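You operate a simulated robot arm through the tools that you are given. There is no shell and no other tool.

You run a simulated robot arm. Do the job below in one go: nothing can be reset, and whatever is moved stays where it is left.

TASK
Fit the spacer that the spacer screen asks for on the upright shaft.
Fine: swing the probe arm aside, and back over the shaft afterwards; the screen ends on OK. Where these are worked on the way, their far stop is far enough and under half their travel is too little: probe arm.

The check looks at the end state, three seconds after you hand in, the way a careful person would. Anything else that was tipped, shoved, dropped, spilled or broken makes it a failure.

THE ROBOT
A 6-joint arm with a two-finger parallel gripper, fixed in place. Base frame: the origin is on the floor under the middle of its stand, x ahead of it, y to its left, z up; the work surface is at about z = 850. Readings come in mm, rad, newtons and seconds.
With the tool pointing down near the work surface it reaches from about 360 to 760 mm from the base axis. Its first joint turns from -1.152 to 1.152 rad. Payload 2.45 kg.
The tool frame sits at the grasp point between the pads (the TCP): z along the fingers, y along the line on which they close. The tips reach 24 mm beyond it. The gripper opens to 68 mm. The fingers are 17 mm wide and 10 mm thick; the gripper's body (40 by 70 mm) begins 41 mm behind the TCP.
Orientation is told as [roll, pitch, yaw] about the base's x, y, z axes, in that order, counted from this pose: with the fingers straight down and closing along the base's y, the tool's x points along the base's -x, its y along +y and its z along -z.

THE INTERFACE
- The arm moves only by the tool play_rows. Its argument "commands" is text: rows parted by semicolons, each of 6 numbers parted by spaces: the shift along the tool's x, y, z in m, then the turn, a rotation vector about the tool's x, y, z in rad. In form: dx dy dz ax ay az; .... A call has 1 to 20 rows; each row shifts and turns the commanded pose from where the row before left it, along the tool's axes as they then stand. "gripper" is the closure, from 0 (fully open) to 1 (shut), set as the call begins (left out, the last holds). Rows are played at 5 a second. More than 50 mm and 0.15 rad between two rows, or a gripper value outside its range, and nothing of the call is played. A pose out of reach is approached as far as the arm can. The call stops where the force on the tool passes 40 N (or 10 N more than at its start, if that is more) or the arm is blocked; 0.2 s more then pass. Each finger travels about 108 mm/s and halts on what it meets, pressing with about 42 N; the grip force reading is that of the motor and also rises with nothing between the fingers. The clock runs only during rows and for 0.2 s after the last one: add rows that do not move to give the fingers time. It gives the time, the measured TCP pose, the force on the tool (base axes), the opening and the grip force at its end, in the units of the frame above (readings bear some noise), with the torque about the TCP (base axes, N m) and any sound that the robot's microphone picked up.
- Cameras (640 x 400 px; columns grow to the right, rows downward): "scene" is fixed at [182.9, 452.6, 1446.4]; the picture's right is [-0.35, -0.94, 0.00], its down [-0.69, 0.26, -0.67] and it looks along [0.63, -0.23, -0.74] (base axes); focal length 249 px, centre (320, 200). "wrist" rides on the gripper at [84, 11, -75] in the tool frame; the picture's right is [-0.13, 0.99, 0.00], its down [-0.60, -0.08, -0.79] and it looks along [-0.79, -0.10, 0.61] (tool axes); focal length 251 px, centre (320, 200). There is no depth. A picture from a camera that has moved, and an enlarged one, comes with that camera's place and axes in the base frame and with its lens.
- get_image(camera): a new picture of that camera. No time passes.
- close_up(camera, box): a new picture of the part [left, top, right, bottom] of that camera's present view, enlarged. No time passes.
- finish_job(): hands the job in; it is judged then, once.

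Places have to be worked out from the pictures, the camera data and where the tool is seen. Open the gripper and draw the arm clear of the work before you hand the job in, unless the task says otherwise.

The tools are called as a command line: name --argument value ..., lists and objects as JSON in quotes. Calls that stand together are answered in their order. play_rows: Moves the arm, as the interface text tells. Its arguments: {"type":"object","properties":{"commands":{"type":"string"},"gripper":{"type":"number"}},"required":["commands"]} The other tools are called the same way: get_image (camera) takes a picture; close_up (camera, box) takes an enlarged picture of a part of a camera's view; finish_job () hands the job in.

At the start:

```text
clock: 0.0
position: [364.0, 237.0, 1250.4]
tool_rot: [0.001, 0.0, 0.0]
contact_force: [-0.7, 0.5, 1.0]
ft_torque: [0.01, -0.01, -0.01]
width: 67.8
gripper_force: 0.1
```

scene: 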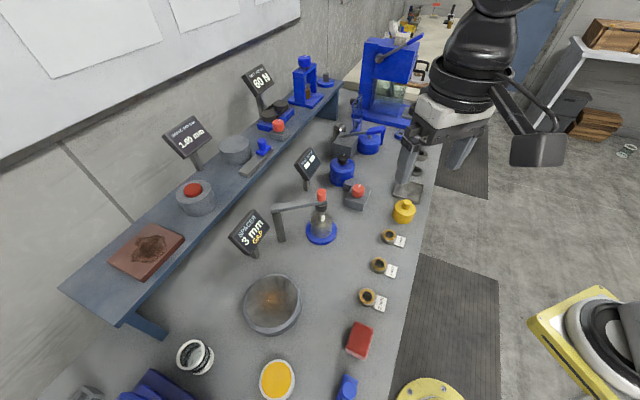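
wrist: 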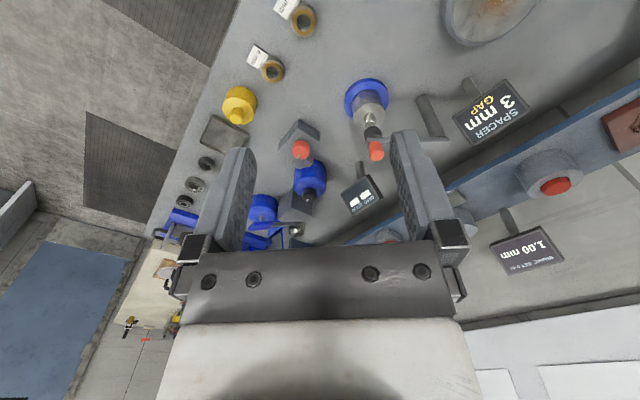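

I start by looking closely at the spacer screen, the shaft with the probe arm, and the spacers.

close_up --camera "scene" --box '[220, 180, 350, 262]'

close_up --camera "scene" --box '[340, 220, 430, 320]'

close_up --camera "scene" --box '[280, 120, 420, 220]'

```text
4.88 times, centred on (285, 221) of scene
camera zoom: at [182.9, 452.6, 1446.4], right [-0.35, -0.94, 0.0], down [-0.69, 0.26, -0.67], along [0.63, -0.23, -0.74], focal length 1214 px, centre (491, 98)
```

zoom: 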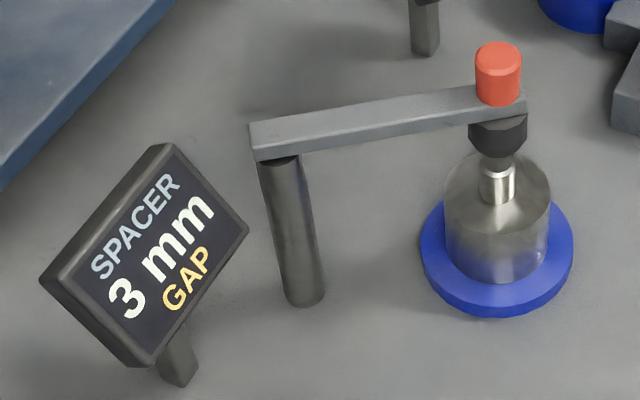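

```text
4.00 times, centred on (385, 270) of scene
camera zoom: at [182.9, 452.6, 1446.4], right [-0.35, -0.94, 0.0], down [-0.69, 0.26, -0.67], along [0.63, -0.23, -0.74], focal length 996 px, centre (60, -80)
```

zoom: 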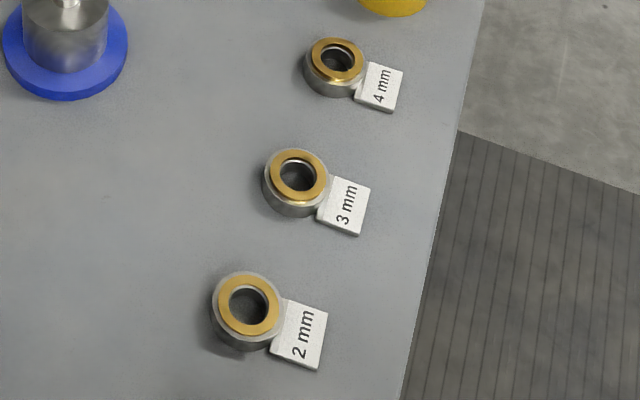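

```text
4.00 times, centred on (350, 170) of scene
camera zoom: at [182.9, 452.6, 1446.4], right [-0.35, -0.94, 0.0], down [-0.69, 0.26, -0.67], along [0.63, -0.23, -0.74], focal length 996 px, centre (200, 320)
```

zoom: 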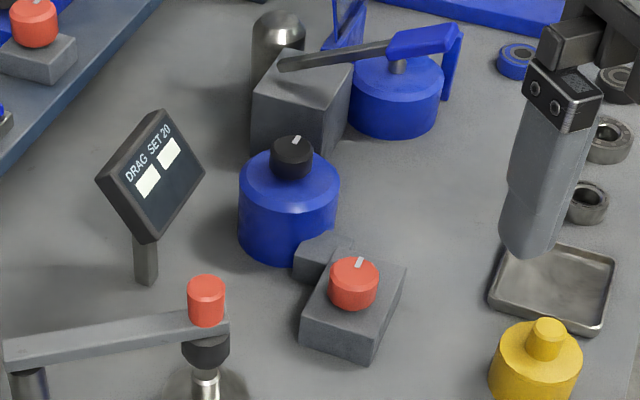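

The spacer screen asks for 3 mm and shows GAP. From the scene view I estimate the shaft at about (565, 310), the probe post at about (581, 423), the red knob top at z≈1030 and the 3 mm spacer at about (417, 207). I'll lower the wrist camera for a closer look at the probe.

play_rows --commands "-0.006 0.0115 0.0196 0 0 0;-0.006 0.0115 0.0196 0 0 0;-0.006 0.0115 0.0196 0 0 0;-0.006 0.0115 0.0196 0 0 0;-0.006 0.0115 0.0196 0 0 0;-0.006 0.0115 0.0196 0 0 0;-0.006 0.0115 0.0196 0 0 0;-0.006 0.0115 0.0196 0 0 0;0 0 0 0 0 0" --gripper 0

get_image --camera "wrist"

get_image --camera "scene"

```text
clock: 2.0
position: [413.0, 330.3, 1093.9]
tool_rot: [0.001, -0.001, 0.0]
contact_force: [0.6, -0.4, -0.2]
ft_torque: [-0.02, -0.01, 0.03]
width: 67.9
gripper_force: 0.0
```

```text
taken
camera wrist: at [328.9, 339.6, 1168.5], right [0.13, 0.99, 0.0], down [0.6, -0.08, 0.79], along [0.79, -0.1, -0.61], focal length 251 px, centre (320, 200)
```

wrist: 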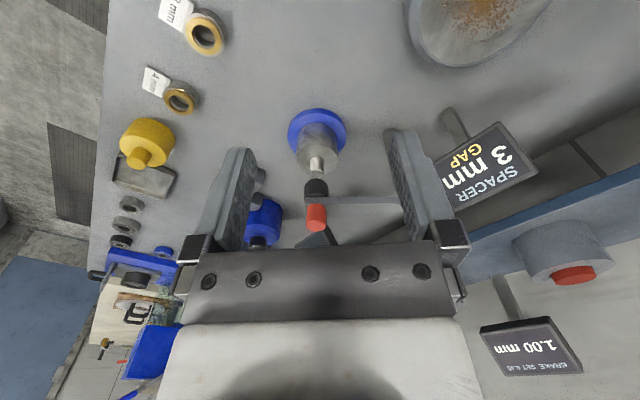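

```text
taken
```

scene: 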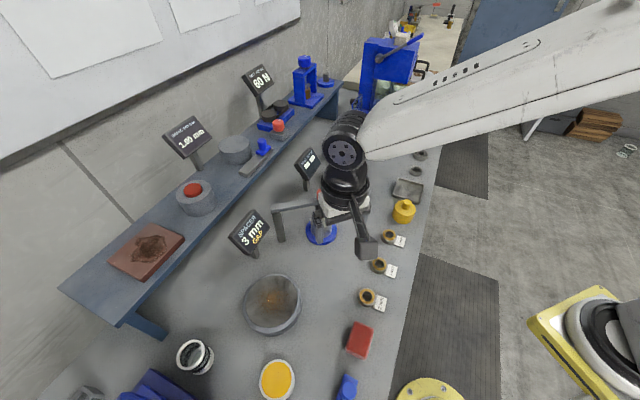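

close_up --camera "wrist" --box '[250, 90, 410, 250]'

close_up --camera "wrist" --box '[120, 0, 260, 120]'

```text
2.50 times, centred on (330, 170) of wrist
camera zoom: at [328.9, 339.6, 1168.5], right [0.13, 0.99, 0.0], down [0.6, -0.08, 0.79], along [0.79, -0.1, -0.61], focal length 629 px, centre (295, 275)
```

zoom: 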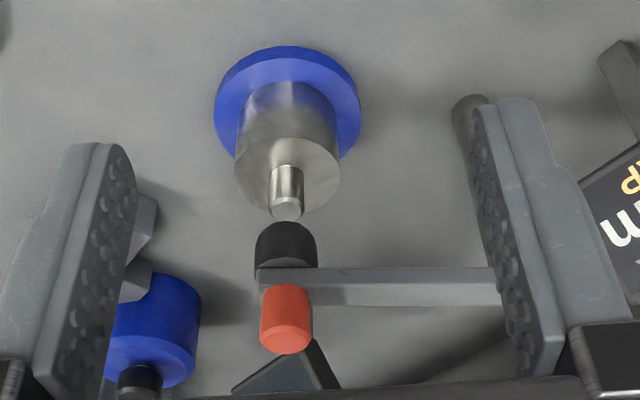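

```text
3.33 times, centred on (190, 60) of wrist
camera zoom: at [328.9, 339.6, 1168.5], right [0.13, 0.99, 0.0], down [0.6, -0.08, 0.79], along [0.79, -0.1, -0.61], focal length 838 px, centre (753, 667)
```

zoom: 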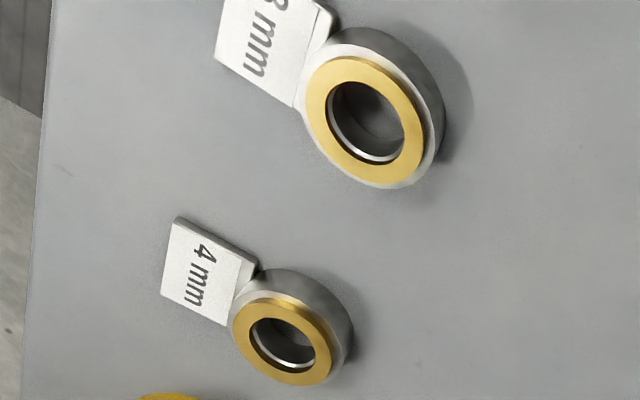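

I can see the gold spacers resting on grey tagged holders, and the probe nose over the shaft. I zoom further on the knob, probe and arm to pin down heights.

close_up --camera "wrist" --box '[290, 160, 370, 240]'

close_up --camera "wrist" --box '[280, 100, 360, 180]'

close_up --camera "scene" --box '[265, 180, 345, 250]'

```text
5.00 times, centred on (330, 200) of wrist
camera zoom: at [328.9, 339.6, 1168.5], right [0.13, 0.99, 0.0], down [0.6, -0.08, 0.79], along [0.79, -0.1, -0.61], focal length 1257 px, centre (270, 200)
```

zoom: 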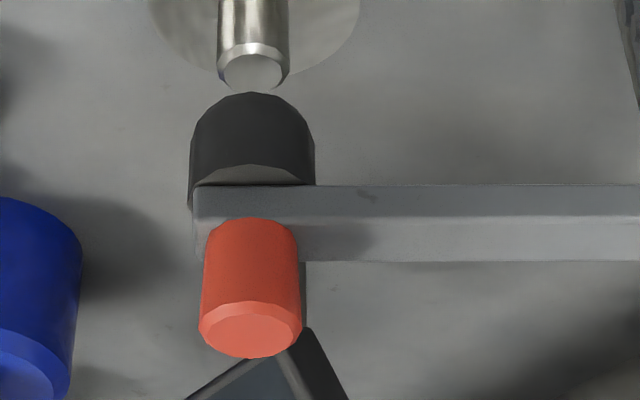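

```text
5.00 times, centred on (320, 140) of wrist
camera zoom: at [328.9, 339.6, 1168.5], right [0.13, 0.99, 0.0], down [0.6, -0.08, 0.79], along [0.79, -0.1, -0.61], focal length 1257 px, centre (320, 500)
```

zoom: 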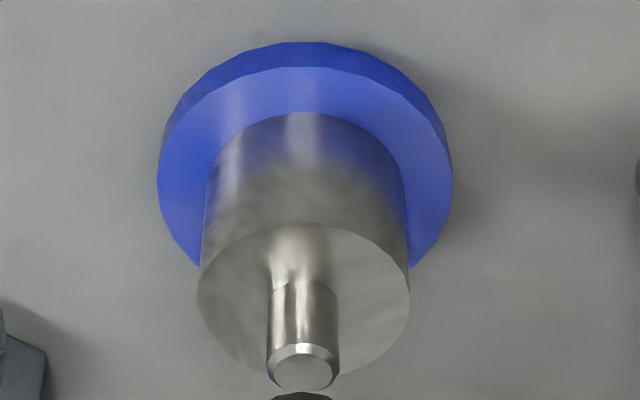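

```text
5.71 times, centred on (305, 215) of scene
camera zoom: at [182.9, 452.6, 1446.4], right [-0.35, -0.94, 0.0], down [-0.69, 0.26, -0.67], along [0.63, -0.23, -0.74], focal length 1422 px, centre (406, 114)
```

zoom: 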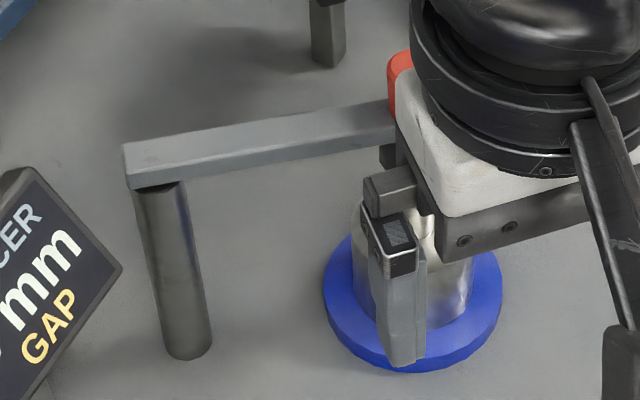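

To fix x and z better I need more baseline: I'll take a low view first, staying well back from the fixture.

play_rows --commands "0.00325 -0.0025 0.0235 0 0 0;0.00325 -0.0025 0.0235 0 0 0;0.00325 -0.0025 0.0235 0 0 0;0.00325 -0.0025 0.0235 0 0 0;0 0 0 0 0 0"

get_image --camera "wrist"

close_up --camera "wrist" --box '[250, 130, 410, 250]'

```text
clock: 3.2
position: [398.8, 319.2, 999.9]
tool_rot: [0.001, 0.0, 0.001]
contact_force: [-0.6, 0.2, -0.6]
ft_torque: [0.0, -0.01, 0.02]
width: 68.0
gripper_force: 0.0
```

```text
taken
camera wrist: at [315.6, 329.0, 1074.4], right [0.13, 0.99, 0.0], down [0.6, -0.08, 0.79], along [0.79, -0.1, -0.61], focal length 251 px, centre (320, 200)
```

wrist: 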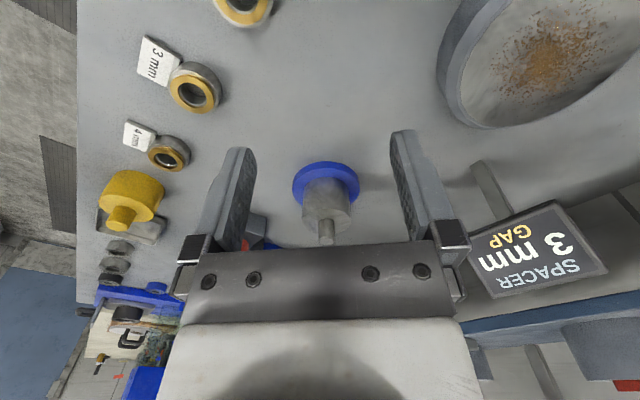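

```text
3.33 times, centred on (330, 190) of wrist
camera zoom: at [315.6, 329.0, 1074.4], right [0.13, 0.99, 0.0], down [0.6, -0.08, 0.79], along [0.79, -0.1, -0.61], focal length 838 px, centre (287, 233)
```

zoom: 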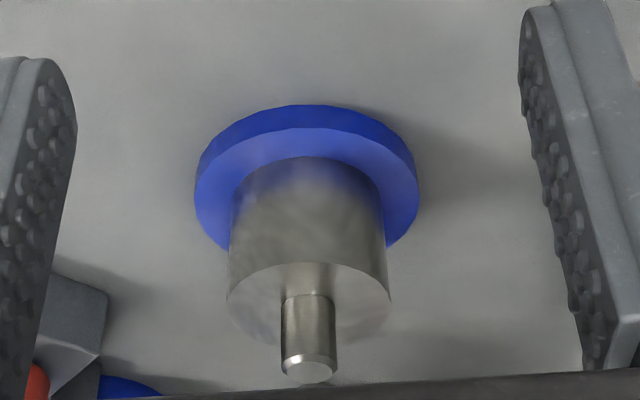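

Triangulating the two wrist views puts the shaft axis at about (573, 303), the hub top at z≈908.6, the shaft top at z≈936, and the red knob (Ø22) at about (573, 303) from z 993 to 1018. The pivot post is near (586, 417). I rise, go above the knob at z≈1090, and yaw about +83.5° so the fingers straddle the knob along its swing.

play_rows --commands "0 0 -0.03 0 0 0;0 0 -0.03 0 0 0;0 0 -0.03 0 0 0;-0.029 -0.0027 0 0 0 0;-0.029 -0.0027 0 0 0 0;-0.029 -0.0027 0 0 0 0;-0.029 -0.0027 0 0 0 0;-0.029 -0.0027 0 0 0 0;-0.029 -0.0027 0 0 0 0;0 0 0 0 0 -0.1457;0 0 0 0 0 -0.1457;0 0 0 0 0 -0.1457;0 0 0 0 0 -0.1457;0 0 0 0 0 -0.1457;0 0 0 0 0 -0.1457;0 0 0 0 0 -0.1457;0 0 0 0 0 -0.1457;0 0 0 0 0 -0.1457;0 0 0 0 0 -0.1457;0 0 0 0 0 0"

get_image --camera "wrist"

get_image --camera "scene"

```text
clock: 7.4
position: [573.0, 301.9, 1089.9]
tool_rot: [0.0, -0.002, 1.458]
contact_force: [-1.3, -0.1, 0.5]
ft_torque: [0.01, 0.02, 0.01]
width: 67.9
gripper_force: 0.1
```

```text
taken
camera wrist: at [553.7, 219.9, 1164.9], right [-0.97, 0.24, 0.0], down [0.15, 0.59, 0.79], along [0.19, 0.77, -0.61], focal length 251 px, centre (320, 200)
```

wrist: 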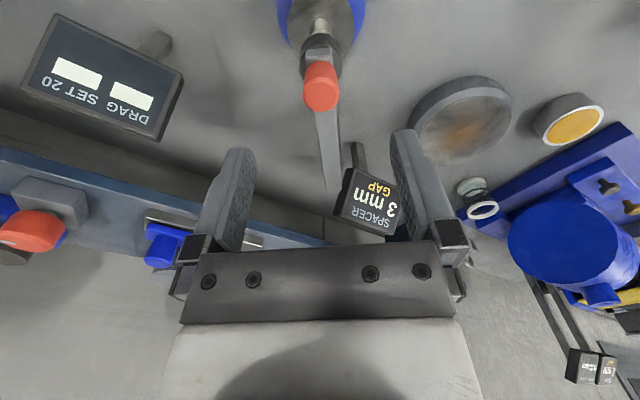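

```text
taken
```

scene: 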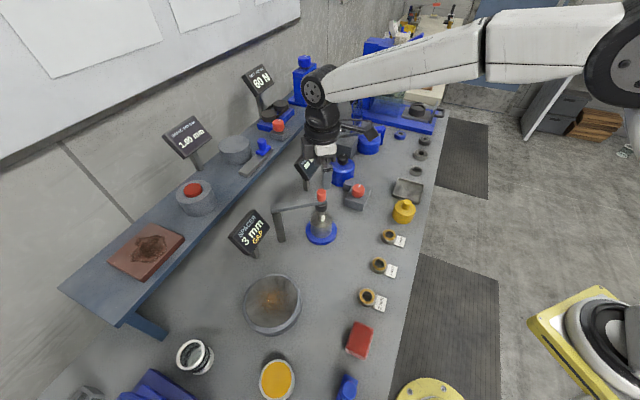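

The knob appears almost on the tool axis (expected at about (320, 96) for z=1018). I zoom to check the alignment.

close_up --camera "wrist" --box '[270, 0, 370, 120]'

```text
3.33 times, centred on (320, 60) of wrist
camera zoom: at [553.7, 219.9, 1164.9], right [-0.97, 0.24, 0.0], down [0.15, 0.59, 0.79], along [0.19, 0.77, -0.61], focal length 838 px, centre (320, 667)
```

zoom: 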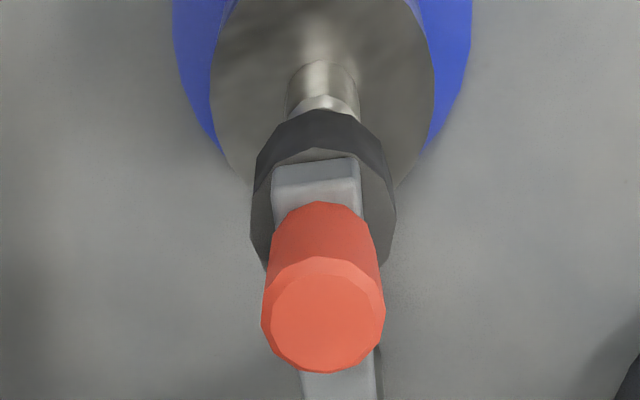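

The knob top is within about 1 mm of the tool axis. I lower straight down so the tips end just above the arm's top face (TCP z≈1019), then close to a loose cage of about 27 mm around the 23 mm knob.

play_rows --commands "0 0 0.018 0 0 0;0 0 0.018 0 0 0;0 0 0.018 0 0 0;0 0 0.010 0 0 0;0 0 0.006 0 0 0;0 0 0 0 0 0"

play_rows --commands "0 0 0 0 0 0;0 0 0 0 0 0;0 0 0 0 0 0" --gripper 0.6

get_image --camera "wrist"

close_up --camera "scene" --box '[265, 150, 365, 250]'

```text
clock: 8.8
position: [573.1, 302.4, 1019.2]
tool_rot: [0.0, -0.001, 1.459]
contact_force: [-1.0, 0.0, 0.5]
ft_torque: [0.0, 0.01, 0.02]
width: 67.9
gripper_force: 0.0
```

```text
clock: 9.6
position: [573.3, 302.8, 1019.1]
tool_rot: [0.001, -0.001, 1.458]
contact_force: [0.4, -0.2, 0.1]
ft_torque: [0.0, 0.0, 0.01]
width: 27.1
gripper_force: 0.0
```

```text
taken
camera wrist: at [553.9, 220.0, 1094.6], right [-0.97, 0.24, 0.0], down [0.15, 0.59, 0.79], along [0.19, 0.77, -0.61], focal length 251 px, centre (320, 200)
```

wrist: 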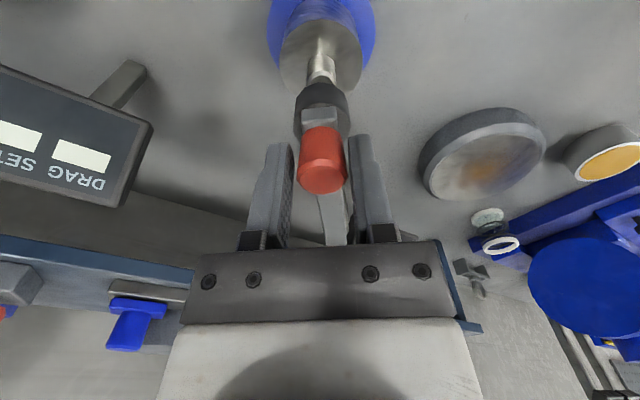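

```text
4.00 times, centred on (315, 200) of scene
camera zoom: at [182.9, 452.6, 1446.4], right [-0.35, -0.94, 0.0], down [-0.69, 0.26, -0.67], along [0.63, -0.23, -0.74], focal length 996 px, centre (340, 200)
```

zoom: 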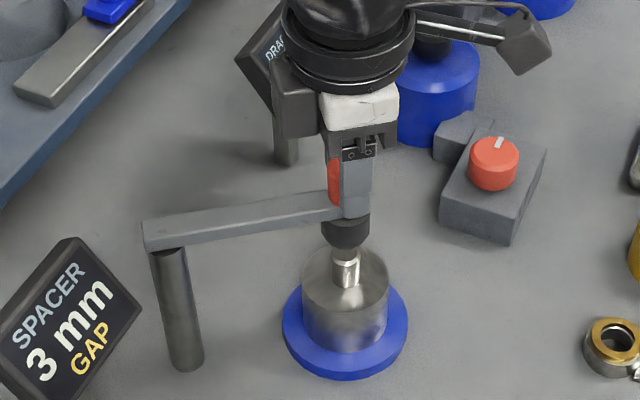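

The fingers cage the knob with no contact force. I try a small swing toward the robot (clockwise from above) on an arc about the post, radius about 115 mm.

play_rows --commands "-0.0001 0.00575 0 0 0 0.05;-0.0001 0.00575 0 0 0 0.05;-0.0001 0.00575 0 0 0 0.05;-0.0001 0.00575 0 0 0 0.05"

close_up --camera "scene" --box '[265, 150, 365, 250]'

get_image --camera "wrist"

```text
clock: 10.6
position: [551.0, 306.9, 1020.5]
tool_rot: [0.0, 0.0, 1.257]
contact_force: [0.1, -0.4, 0.5]
ft_torque: [-0.01, 0.01, 0.0]
width: 27.5
gripper_force: 0.1
```

```text
4.00 times, centred on (315, 200) of scene
camera zoom: at [182.9, 452.6, 1446.4], right [-0.35, -0.94, 0.0], down [-0.69, 0.26, -0.67], along [0.63, -0.23, -0.74], focal length 996 px, centre (340, 200)
```

zoom: 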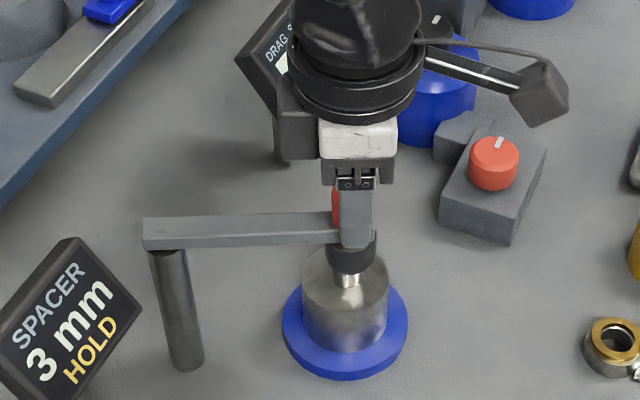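

```text
taken
camera wrist: at [515.1, 230.3, 1094.8], right [-0.9, 0.43, 0.0], down [0.26, 0.55, 0.79], along [0.34, 0.72, -0.61], focal length 251 px, centre (320, 200)
```

wrist: 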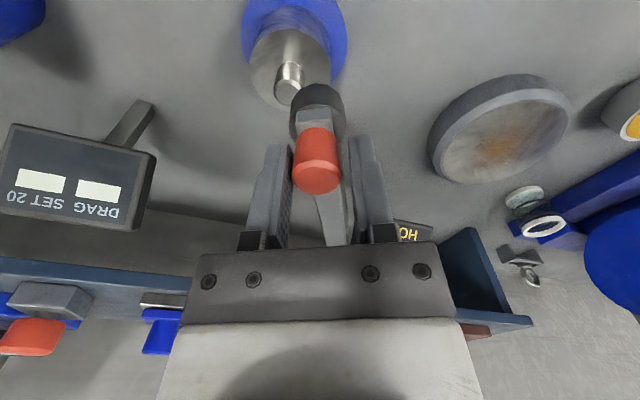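

The arm swings freely this way and the screen now reads HOLD. I continue the arc.

play_rows --commands "-0.0003 0.0092 0 0 0 0.08;-0.0003 0.0092 0 0 0 0.08;-0.0003 0.0092 0 0 0 0.08;-0.0003 0.0092 0 0 0 0.08;-0.0003 0.0092 0 0 0 0.08;-0.0003 0.0092 0 0 0 0.08;-0.0003 0.0092 0 0 0 0.08;-0.0003 0.0092 0 0 0 0.08;-0.0003 0.0092 0 0 0 0.08;-0.0003 0.0092 0 0 0 0.08"

get_image --camera "scene"

get_image --camera "wrist"

```text
clock: 12.8
position: [481.7, 365.9, 1018.8]
tool_rot: [0.0, 0.0, 0.455]
contact_force: [0.1, -0.3, -0.1]
ft_torque: [0.0, 0.02, 0.02]
width: 27.8
gripper_force: 0.2
```

```text
taken
```

scene: 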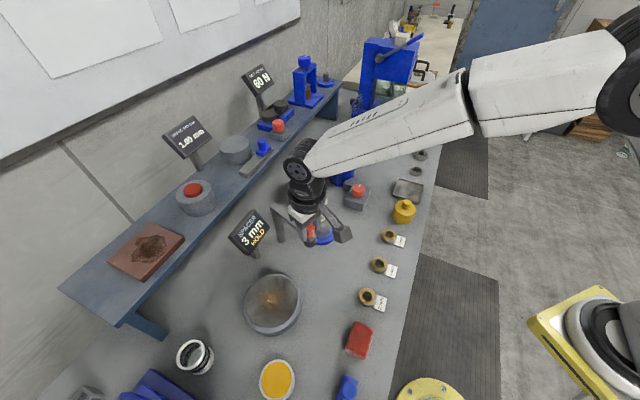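

```text
taken
camera wrist: at [403.1, 337.8, 1094.2], right [-0.32, 0.95, 0.0], down [0.58, 0.2, 0.79], along [0.75, 0.25, -0.61], focal length 251 px, centre (320, 200)
```

wrist: 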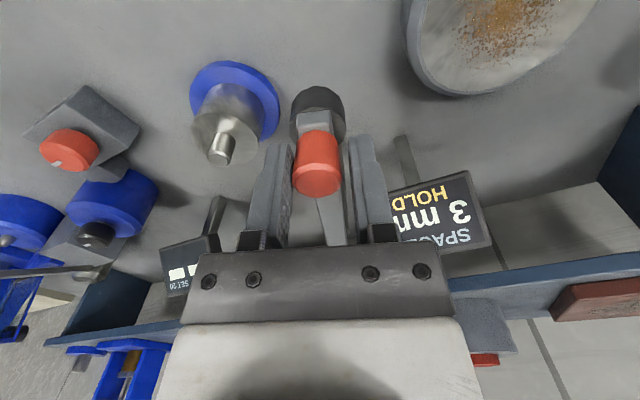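

φ≈1.0 rad so far with no resistance. I keep going in smaller steps, watching for the far stop.

play_rows --commands "-0.0002 0.0069 0 0 0 0.06;-0.0002 0.0069 0 0 0 0.06;-0.0002 0.0069 0 0 0 0.06;-0.0002 0.0069 0 0 0 0.06;-0.0002 0.0069 0 0 0 0.06;-0.0002 0.0069 0 0 0 0.06"

get_image --camera "scene"

get_image --camera "wrist"

```text
clock: 14.2
position: [473.0, 402.5, 1018.6]
tool_rot: [-0.003, 0.0, 0.093]
contact_force: [10.8, -21.3, 2.2]
ft_torque: [-0.11, -0.1, 0.15]
width: 44.7
gripper_force: 10.8
```

```text
taken
```

scene: 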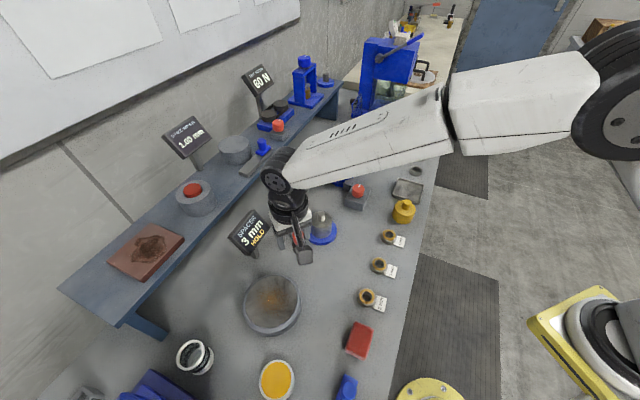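

```text
taken
camera wrist: at [388.6, 404.9, 1094.1], right [0.03, 1.0, 0.0], down [0.61, -0.02, 0.79], along [0.79, -0.03, -0.61], focal length 251 px, centre (320, 200)
```

wrist: 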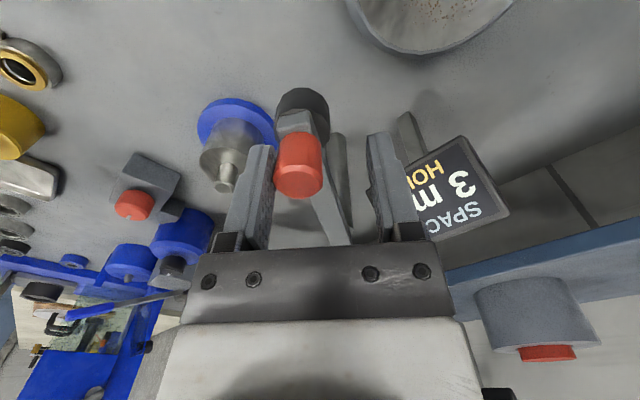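

The fingers were pushed open to 44.7 mm and the force rose, so the arm has reached its far stop (knob near (474, 391), about 71° of travel). I back off the pressure, open fully, and rise straight up.

play_rows --commands "0 -0.004 0 0 0 0;0 -0.004 0 0 0 0;0 -0.003 0 0 0 0;0 0 0 0 0 0"

play_rows --commands "0 0 0 0 0 0;0 0 0 0 0 0;0 0 0 0 0 0;0 0 -0.015 0 0 0;0 0 -0.025 0 0 0;0 0 -0.03 0 0 0;0 0 -0.03 0 0 0;0 0 0 0 0 0" --gripper 0

get_image --camera "wrist"

get_image --camera "scene"

```text
clock: 15.2
position: [471.3, 394.7, 1018.6]
tool_rot: [-0.001, 0.001, 0.098]
contact_force: [-1.0, -5.5, -0.8]
ft_torque: [0.0, -0.01, -0.08]
width: 31.1
gripper_force: 2.3
```

```text
clock: 17.0
position: [471.8, 393.9, 1120.9]
tool_rot: [0.001, -0.001, 0.096]
contact_force: [0.3, -0.2, -0.3]
ft_torque: [0.0, -0.01, 0.03]
width: 67.9
gripper_force: 0.1
```

```text
taken
camera wrist: at [387.5, 396.4, 1195.3], right [0.03, 1.0, 0.0], down [0.61, -0.02, 0.79], along [0.79, -0.03, -0.61], focal length 251 px, centre (320, 200)
```

wrist: 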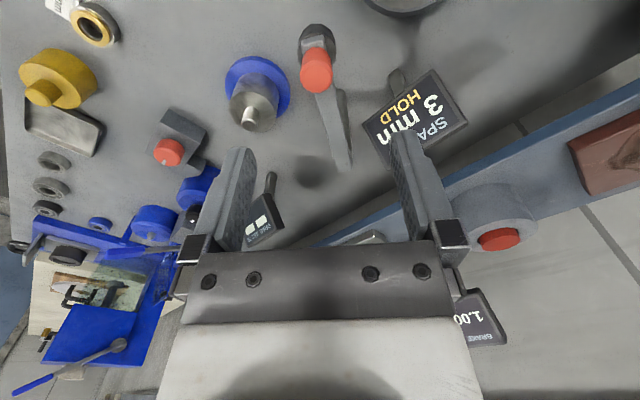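

```text
taken
```

scene: 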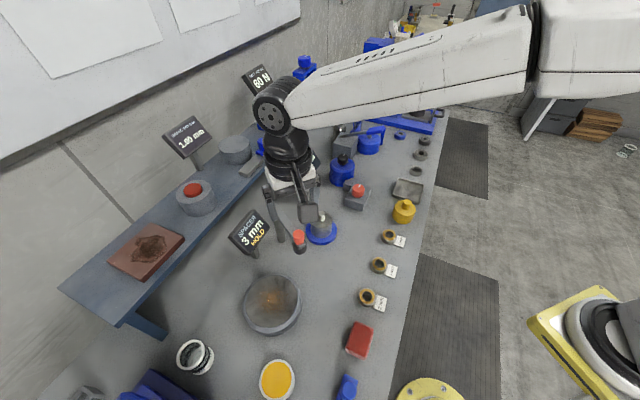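

The probe arm stays aside and the shaft is clear. I now move over toward the 3 mm spacer (about (417, 207)) with yaw back at 0, first sideways and then down to z≈1000 for a measuring view.

play_rows --commands "0 0 0 0 0 0.097;0.012 -0.0298 0 0 0 0;0.012 -0.0298 0 0 0 0;0.012 -0.0298 0 0 0 0;0.012 -0.0298 0 0 0 0;0.012 -0.0298 0 0 0 0;0.012 -0.0298 0 0 0 0;0 0 0.024 0 0 0;0 0 0.024 0 0 0;0 0 0.024 0 0 0;0 0 0.024 0 0 0;0 0 0.024 0 0 0;0 0 0 0 0 0"

get_image --camera "wrist"

close_up --camera "scene" --box '[350, 240, 410, 290]'

```text
clock: 19.8
position: [399.4, 215.5, 999.1]
tool_rot: [-0.001, 0.002, -0.001]
contact_force: [-0.4, 0.0, -0.5]
ft_torque: [-0.01, -0.01, 0.0]
width: 67.8
gripper_force: 0.0
```

```text
taken
camera wrist: at [317.0, 225.3, 1073.7], right [0.13, 0.99, 0.0], down [0.6, -0.08, 0.79], along [0.79, -0.1, -0.61], focal length 251 px, centre (320, 200)
```

wrist: 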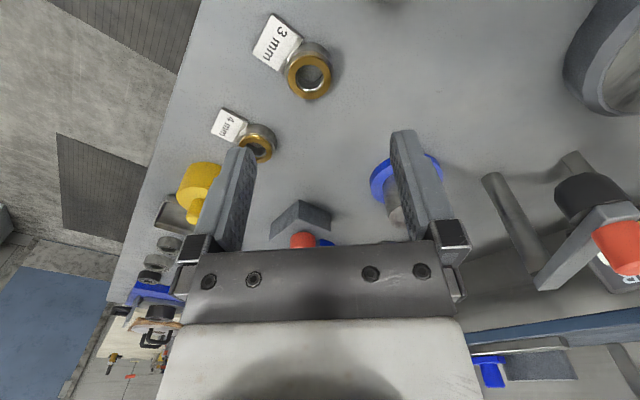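

```text
8.00 times, centred on (380, 265) of scene
camera zoom: at [182.9, 452.6, 1446.4], right [-0.35, -0.94, 0.0], down [-0.69, 0.26, -0.67], along [0.63, -0.23, -0.74], focal length 1991 px, centre (-160, -320)
```

zoom: 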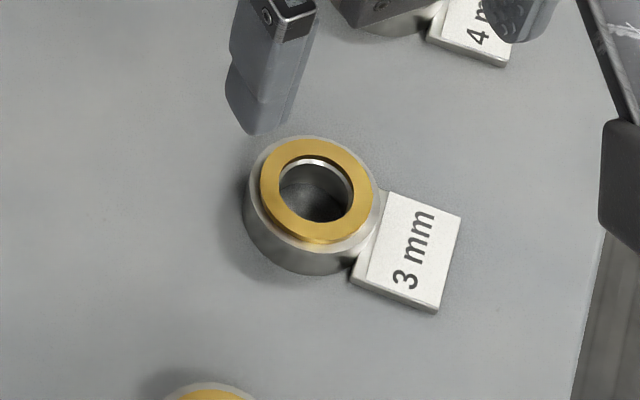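

close_up --camera "wrist" --box '[240, 10, 360, 110]'

close_up --camera "wrist" --box '[200, 95, 290, 170]'

```text
4.00 times, centred on (300, 60) of wrist
camera zoom: at [317.0, 225.3, 1073.7], right [0.13, 0.99, 0.0], down [0.6, -0.08, 0.79], along [0.79, -0.1, -0.61], focal length 1006 px, centre (400, 760)
```

zoom: 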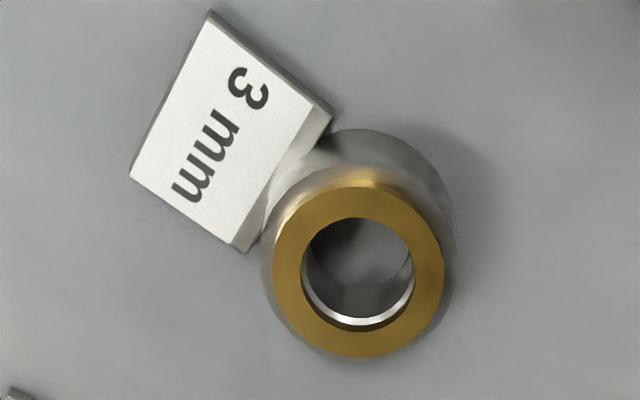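

```text
5.33 times, centred on (245, 132) of wrist
camera zoom: at [317.0, 225.3, 1073.7], right [0.13, 0.99, 0.0], down [0.6, -0.08, 0.79], along [0.79, -0.1, -0.61], focal length 1341 px, centre (720, 560)
```

zoom: 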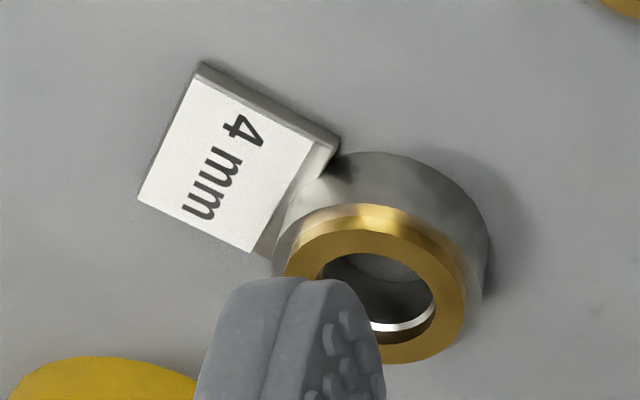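

The 3 mm ring triangulates to centre (416.7, 204.3), top z≈870.5, OD about 35, bore about 22.5 mm (against a shaft of about 20). I move above it and stop with the tips about 25 mm above the ring for a check.

play_rows --commands "-0.00865 -0.0056 0 0 0 0;-0.00865 -0.0056 0 0 0 0;0 0 0.02 0 0 0;0 0 0.02 0 0 0;0 0 0.02 0 0 0;0 0 0.014 0 0 0;0 0 0 0 0 0"

get_image --camera "wrist"

close_up --camera "wrist" --box '[260, 80, 380, 170]'

close_up --camera "scene" --box '[340, 220, 430, 300]'

```text
clock: 21.4
position: [418.5, 204.1, 924.3]
tool_rot: [0.001, 0.0, 0.0]
contact_force: [0.5, 0.0, 0.2]
ft_torque: [0.0, -0.02, 0.01]
width: 68.1
gripper_force: 0.0
```

```text
taken
camera wrist: at [334.1, 214.4, 1000.5], right [0.13, 0.99, 0.0], down [0.6, -0.08, 0.79], along [0.79, -0.1, -0.61], focal length 251 px, centre (320, 200)
```

wrist: 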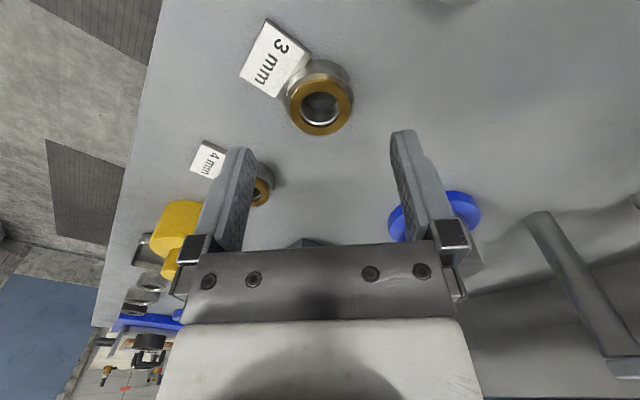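

```text
4.44 times, centred on (320, 125) of wrist
camera zoom: at [334.1, 214.4, 1000.5], right [0.13, 0.99, 0.0], down [0.6, -0.08, 0.79], along [0.79, -0.1, -0.61], focal length 1118 px, centre (320, 533)
```

zoom: 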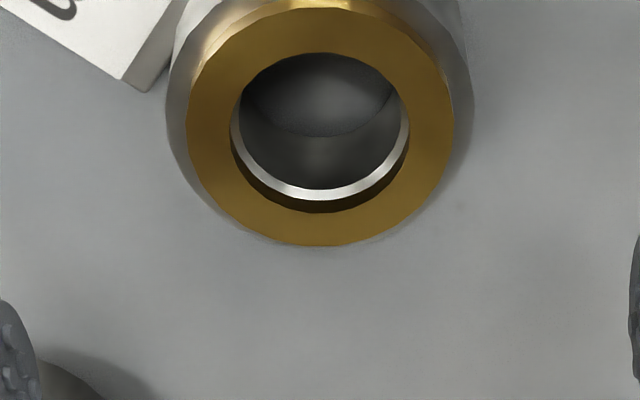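

```text
5.00 times, centred on (385, 260) of scene
camera zoom: at [182.9, 452.6, 1446.4], right [-0.35, -0.94, 0.0], down [-0.69, 0.26, -0.67], along [0.63, -0.23, -0.74], focal length 1244 px, centre (-5, -100)
```

zoom: 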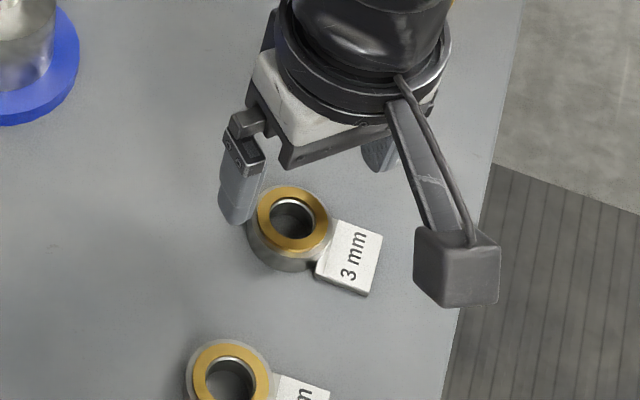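

Combining the two wrist views, the ring sits about 1.4 mm toward tool +x, with its top 54.6 mm below the TCP. I shift 1 mm and descend 25 mm (tips about 5 mm above ring level, outside the holder) and recheck.

play_rows --commands "0.001 0 0 0 0 0;0 0 0.01 0 0 0;0 0 0.01 0 0 0;0 0 0.005 0 0 0;0 0 0 0 0 0"

get_image --camera "wrist"

close_up --camera "wrist" --box '[240, 90, 400, 200]'

close_up --camera "scene" --box '[350, 235, 410, 290]'

```text
clock: 22.6
position: [416.6, 202.7, 900.3]
tool_rot: [0.001, 0.0, -0.001]
contact_force: [-1.2, 0.0, 0.3]
ft_torque: [0.01, 0.04, 0.01]
width: 68.1
gripper_force: 0.0
```

```text
taken
camera wrist: at [333.3, 214.5, 975.8], right [0.13, 0.99, 0.0], down [0.6, -0.08, 0.79], along [0.79, -0.1, -0.61], focal length 251 px, centre (320, 200)
```

wrist: 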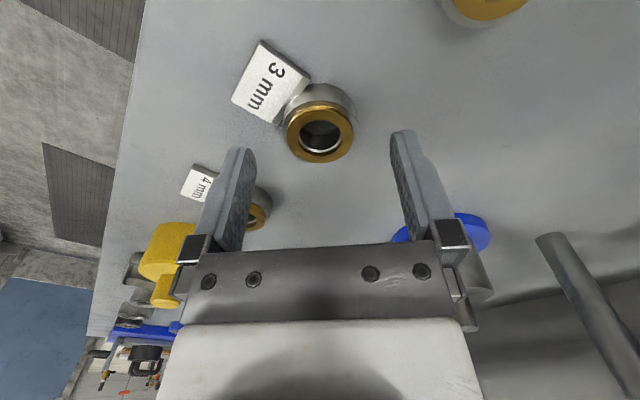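

```text
3.64 times, centred on (320, 145) of wrist
camera zoom: at [333.3, 214.5, 975.8], right [0.13, 0.99, 0.0], down [0.6, -0.08, 0.79], along [0.79, -0.1, -0.61], focal length 914 px, centre (320, 400)
```

zoom: 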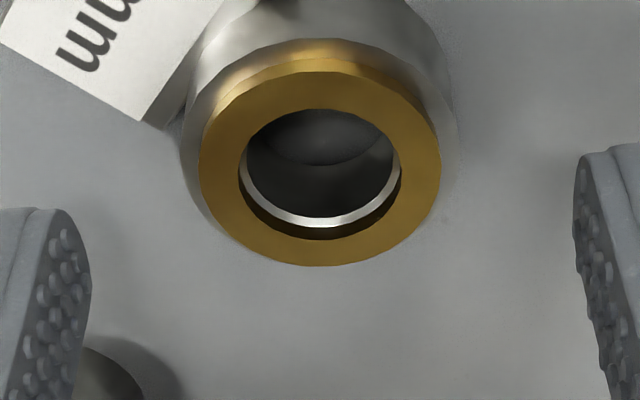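

```text
7.27 times, centred on (380, 262) of scene
camera zoom: at [182.9, 452.6, 1446.4], right [-0.35, -0.94, 0.0], down [-0.69, 0.26, -0.67], along [0.63, -0.23, -0.74], focal length 1810 px, centre (-116, -254)
```

zoom: 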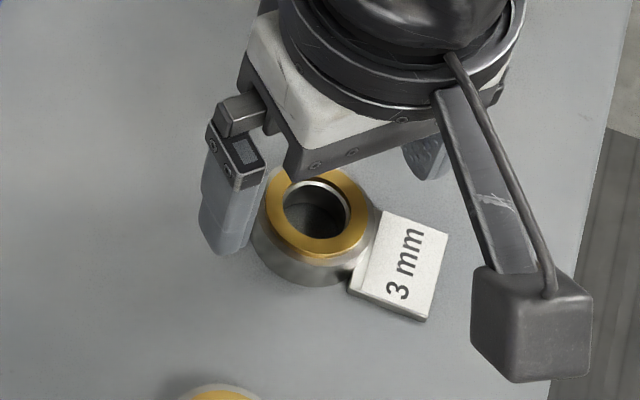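

The ring is centred in y and its top is about 30 mm below the TCP, so the tips are about 6 mm above it. I pre-close to about 40 mm and lower 6 mm, then look again.

play_rows --commands "0 0 0 0 0 0;0 0 0 0 0 0;0 0 0.003 0 0 0;0 0 0.003 0 0 0;0 0 0 0 0 0" --gripper 0.412

close_up --camera "wrist" --box '[240, 100, 400, 200]'

close_up --camera "scene" --box '[360, 245, 405, 285]'

```text
clock: 23.8
position: [415.5, 204.7, 894.0]
tool_rot: [0.0, 0.0, -0.001]
contact_force: [-0.6, 0.6, -0.2]
ft_torque: [-0.01, -0.04, 0.05]
width: 39.9
gripper_force: 0.0
```

```text
4.00 times, centred on (320, 150) of wrist
camera zoom: at [333.1, 214.5, 969.6], right [0.13, 0.99, 0.0], down [0.6, -0.08, 0.79], along [0.79, -0.1, -0.61], focal length 1006 px, centre (320, 400)
```

zoom: 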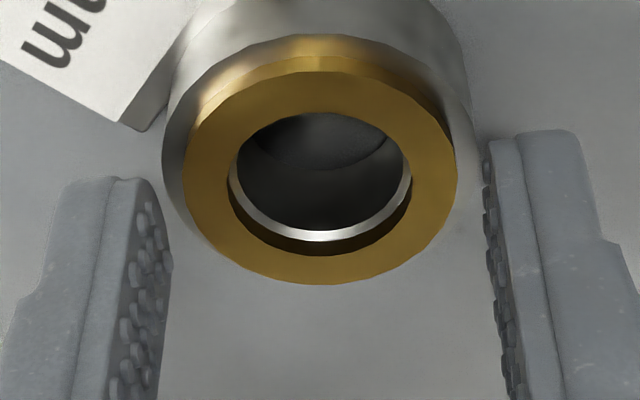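

```text
10.00 times, centred on (382, 265) of scene
camera zoom: at [182.9, 452.6, 1446.4], right [-0.35, -0.94, 0.0], down [-0.69, 0.26, -0.67], along [0.63, -0.23, -0.74], focal length 2489 px, centre (-305, -450)
```

zoom: 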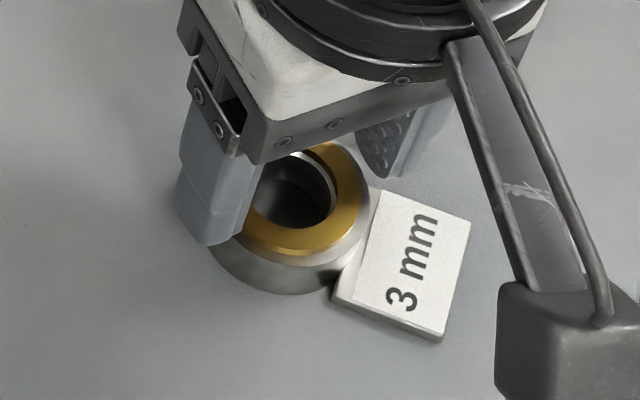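

Fingers straddle the ring with clearance on both sides. I now feel down in 1 mm steps for the holder rim, watching the vertical force.

play_rows --commands "0 0 0.001 0 0 0;0 0 0 0 0 0"

play_rows --commands "0 0 0.001 0 0 0;0 0 0 0 0 0"

```text
clock: 24.4
position: [415.5, 204.6, 893.7]
tool_rot: [0.0, 0.002, 0.001]
contact_force: [-0.7, 0.1, 0.0]
ft_torque: [-0.01, 0.02, 0.0]
width: 40.4
gripper_force: 0.2
```

```text
clock: 25.0
position: [416.4, 203.4, 892.5]
tool_rot: [-0.001, -0.001, 0.0]
contact_force: [0.0, 0.2, -0.6]
ft_torque: [-0.02, -0.01, 0.03]
width: 39.9
gripper_force: 0.0
```

No rim contact yet. I check the pictures at this height before going further.

close_up --camera "wrist" --box '[240, 100, 400, 200]'

close_up --camera "scene" --box '[360, 245, 405, 285]'

```text
4.00 times, centred on (320, 150) of wrist
camera zoom: at [333.1, 214.6, 967.6], right [0.13, 0.99, 0.0], down [0.6, -0.08, 0.79], along [0.79, -0.1, -0.61], focal length 1006 px, centre (320, 400)
```

zoom: 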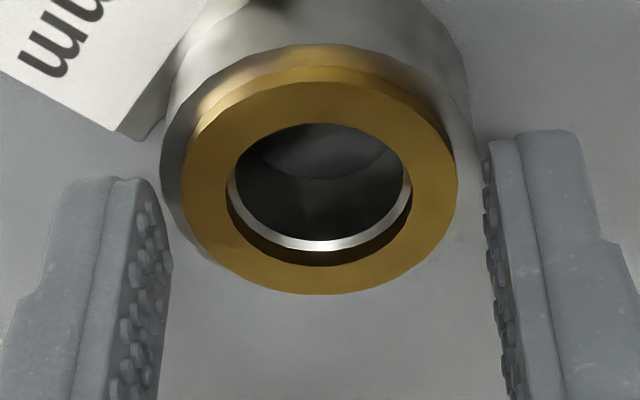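

```text
10.00 times, centred on (382, 265) of scene
camera zoom: at [182.9, 452.6, 1446.4], right [-0.35, -0.94, 0.0], down [-0.69, 0.26, -0.67], along [0.63, -0.23, -0.74], focal length 2489 px, centre (-305, -450)
```

zoom: 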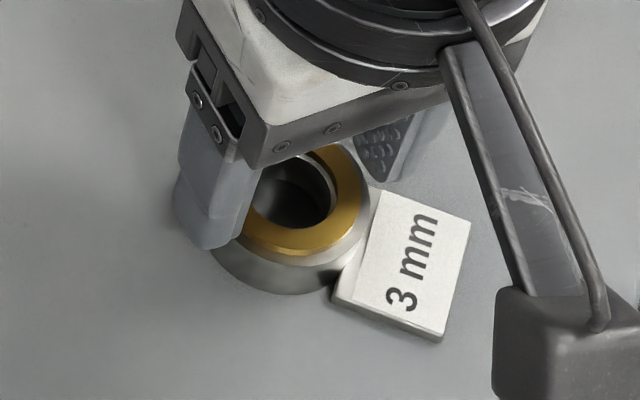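

By the image the tips are now about 1.3 mm below the ring's top face. One more 1 mm step, then another if there is no contact.

play_rows --commands "0 0 0.0008 0 0 0;0 0 0 0 0 0"

play_rows --commands "0 0 0 0 0 0;0 0 0 0 0 0;0 0 0 0 0 0;0 0 0 0 0 0" --gripper 0.52

close_up --camera "wrist" --box '[240, 100, 400, 200]'

close_up --camera "scene" --box '[360, 245, 405, 285]'

```text
clock: 25.6
position: [416.6, 204.1, 892.1]
tool_rot: [-0.001, -0.001, 0.001]
contact_force: [-0.8, 0.1, 1.1]
ft_torque: [0.03, 0.02, -0.01]
width: 40.1
gripper_force: 0.1
```

```text
clock: 26.6
position: [416.1, 203.8, 891.4]
tool_rot: [0.0, 0.0, 0.001]
contact_force: [-0.2, 1.0, 0.2]
ft_torque: [-0.03, 0.0, 0.01]
width: 32.5
gripper_force: 0.0
```

```text
4.00 times, centred on (320, 150) of wrist
camera zoom: at [333.0, 214.3, 966.8], right [0.13, 0.99, 0.0], down [0.6, -0.08, 0.79], along [0.79, -0.1, -0.61], focal length 1006 px, centre (320, 400)
```

zoom: 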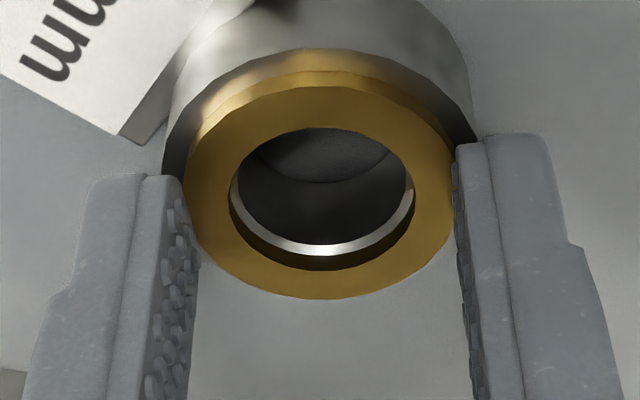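

```text
10.00 times, centred on (382, 265) of scene
camera zoom: at [182.9, 452.6, 1446.4], right [-0.35, -0.94, 0.0], down [-0.69, 0.26, -0.67], along [0.63, -0.23, -0.74], focal length 2489 px, centre (-305, -450)
```

zoom: 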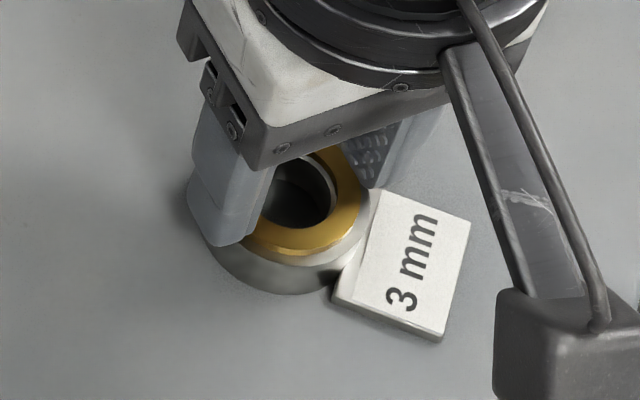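

Fingers are at 32.5 mm with no grip force, while the ring moved only slightly. I close further in a small increment and see where they halt.

play_rows --commands "0 0 0 0 0 0;0 0 0 0 0 0;0 0 0 0 0 0" --gripper 0.57

close_up --camera "wrist" --box '[240, 100, 400, 200]'

close_up --camera "scene" --box '[360, 245, 405, 285]'

```text
clock: 27.4
position: [415.1, 204.0, 891.9]
tool_rot: [0.001, 0.0, 0.001]
contact_force: [0.7, -0.3, 0.0]
ft_torque: [0.0, -0.02, -0.02]
width: 29.4
gripper_force: 0.0
```

```text
4.00 times, centred on (320, 150) of wrist
camera zoom: at [333.0, 214.3, 966.8], right [0.13, 0.99, 0.0], down [0.6, -0.08, 0.79], along [0.79, -0.1, -0.61], focal length 1006 px, centre (320, 400)
```

zoom: 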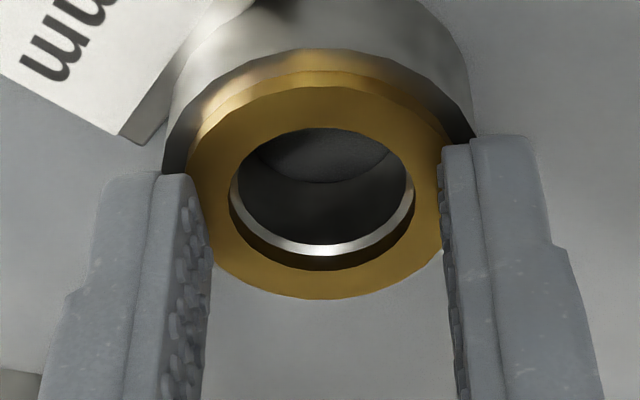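

```text
10.00 times, centred on (382, 265) of scene
camera zoom: at [182.9, 452.6, 1446.4], right [-0.35, -0.94, 0.0], down [-0.69, 0.26, -0.67], along [0.63, -0.23, -0.74], focal length 2489 px, centre (-305, -450)
```

zoom: 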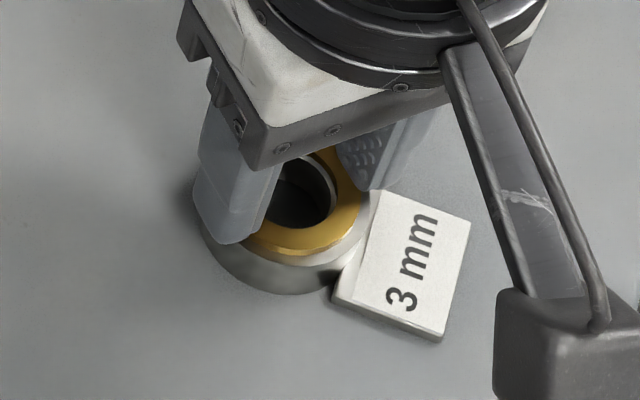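

The tips are sliding over the ring rather than gripping it, so the ring top is lower than I assumed (about z 867) and its centre is a couple of mm further out in x. I open to about 39 mm, shift +2 mm in x, and feel further down in small steps.

play_rows --commands "0 0 0 0 0 0;0 0 0 0 0 0;-0.002 0 0 0 0 0;0 0 0.001 0 0 0;0 0 0 0 0 0" --gripper 0.43

play_rows --commands "0 0 0.001 0 0 0;0 0 0 0 0 0"

play_rows --commands "0 0 0.0007 0 0 0;0 0 0 0 0 0"

close_up --camera "wrist" --box '[240, 100, 400, 200]'

```text
clock: 28.6
position: [418.7, 204.0, 889.6]
tool_rot: [0.001, -0.001, 0.0]
contact_force: [0.0, 1.6, 0.3]
ft_torque: [-0.03, -0.01, 0.0]
width: 39.0
gripper_force: 0.0
```

```text
clock: 29.2
position: [418.6, 204.1, 889.2]
tool_rot: [0.0, 0.0, 0.001]
contact_force: [-4.0, -1.4, 11.9]
ft_torque: [-0.03, 0.11, -0.02]
width: 38.8
gripper_force: 0.1
```

```text
clock: 29.8
position: [417.8, 204.4, 889.7]
tool_rot: [-0.001, 0.001, 0.0]
contact_force: [-7.3, -4.4, 31.1]
ft_torque: [-0.16, 0.23, 0.05]
width: 38.9
gripper_force: 0.1
```

```text
4.00 times, centred on (320, 150) of wrist
camera zoom: at [335.2, 214.2, 964.9], right [0.13, 0.99, 0.0], down [0.6, -0.08, 0.79], along [0.79, -0.1, -0.61], focal length 1006 px, centre (320, 400)
```

zoom: 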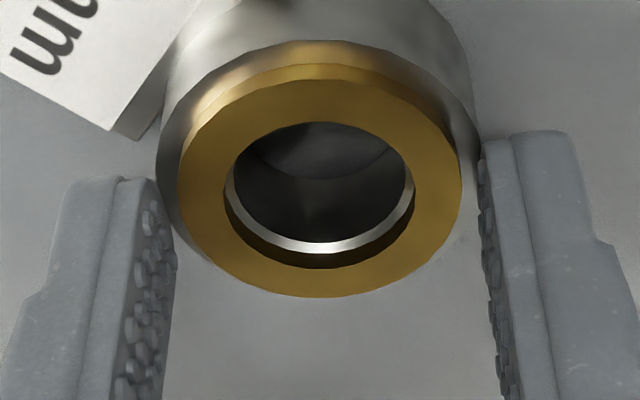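

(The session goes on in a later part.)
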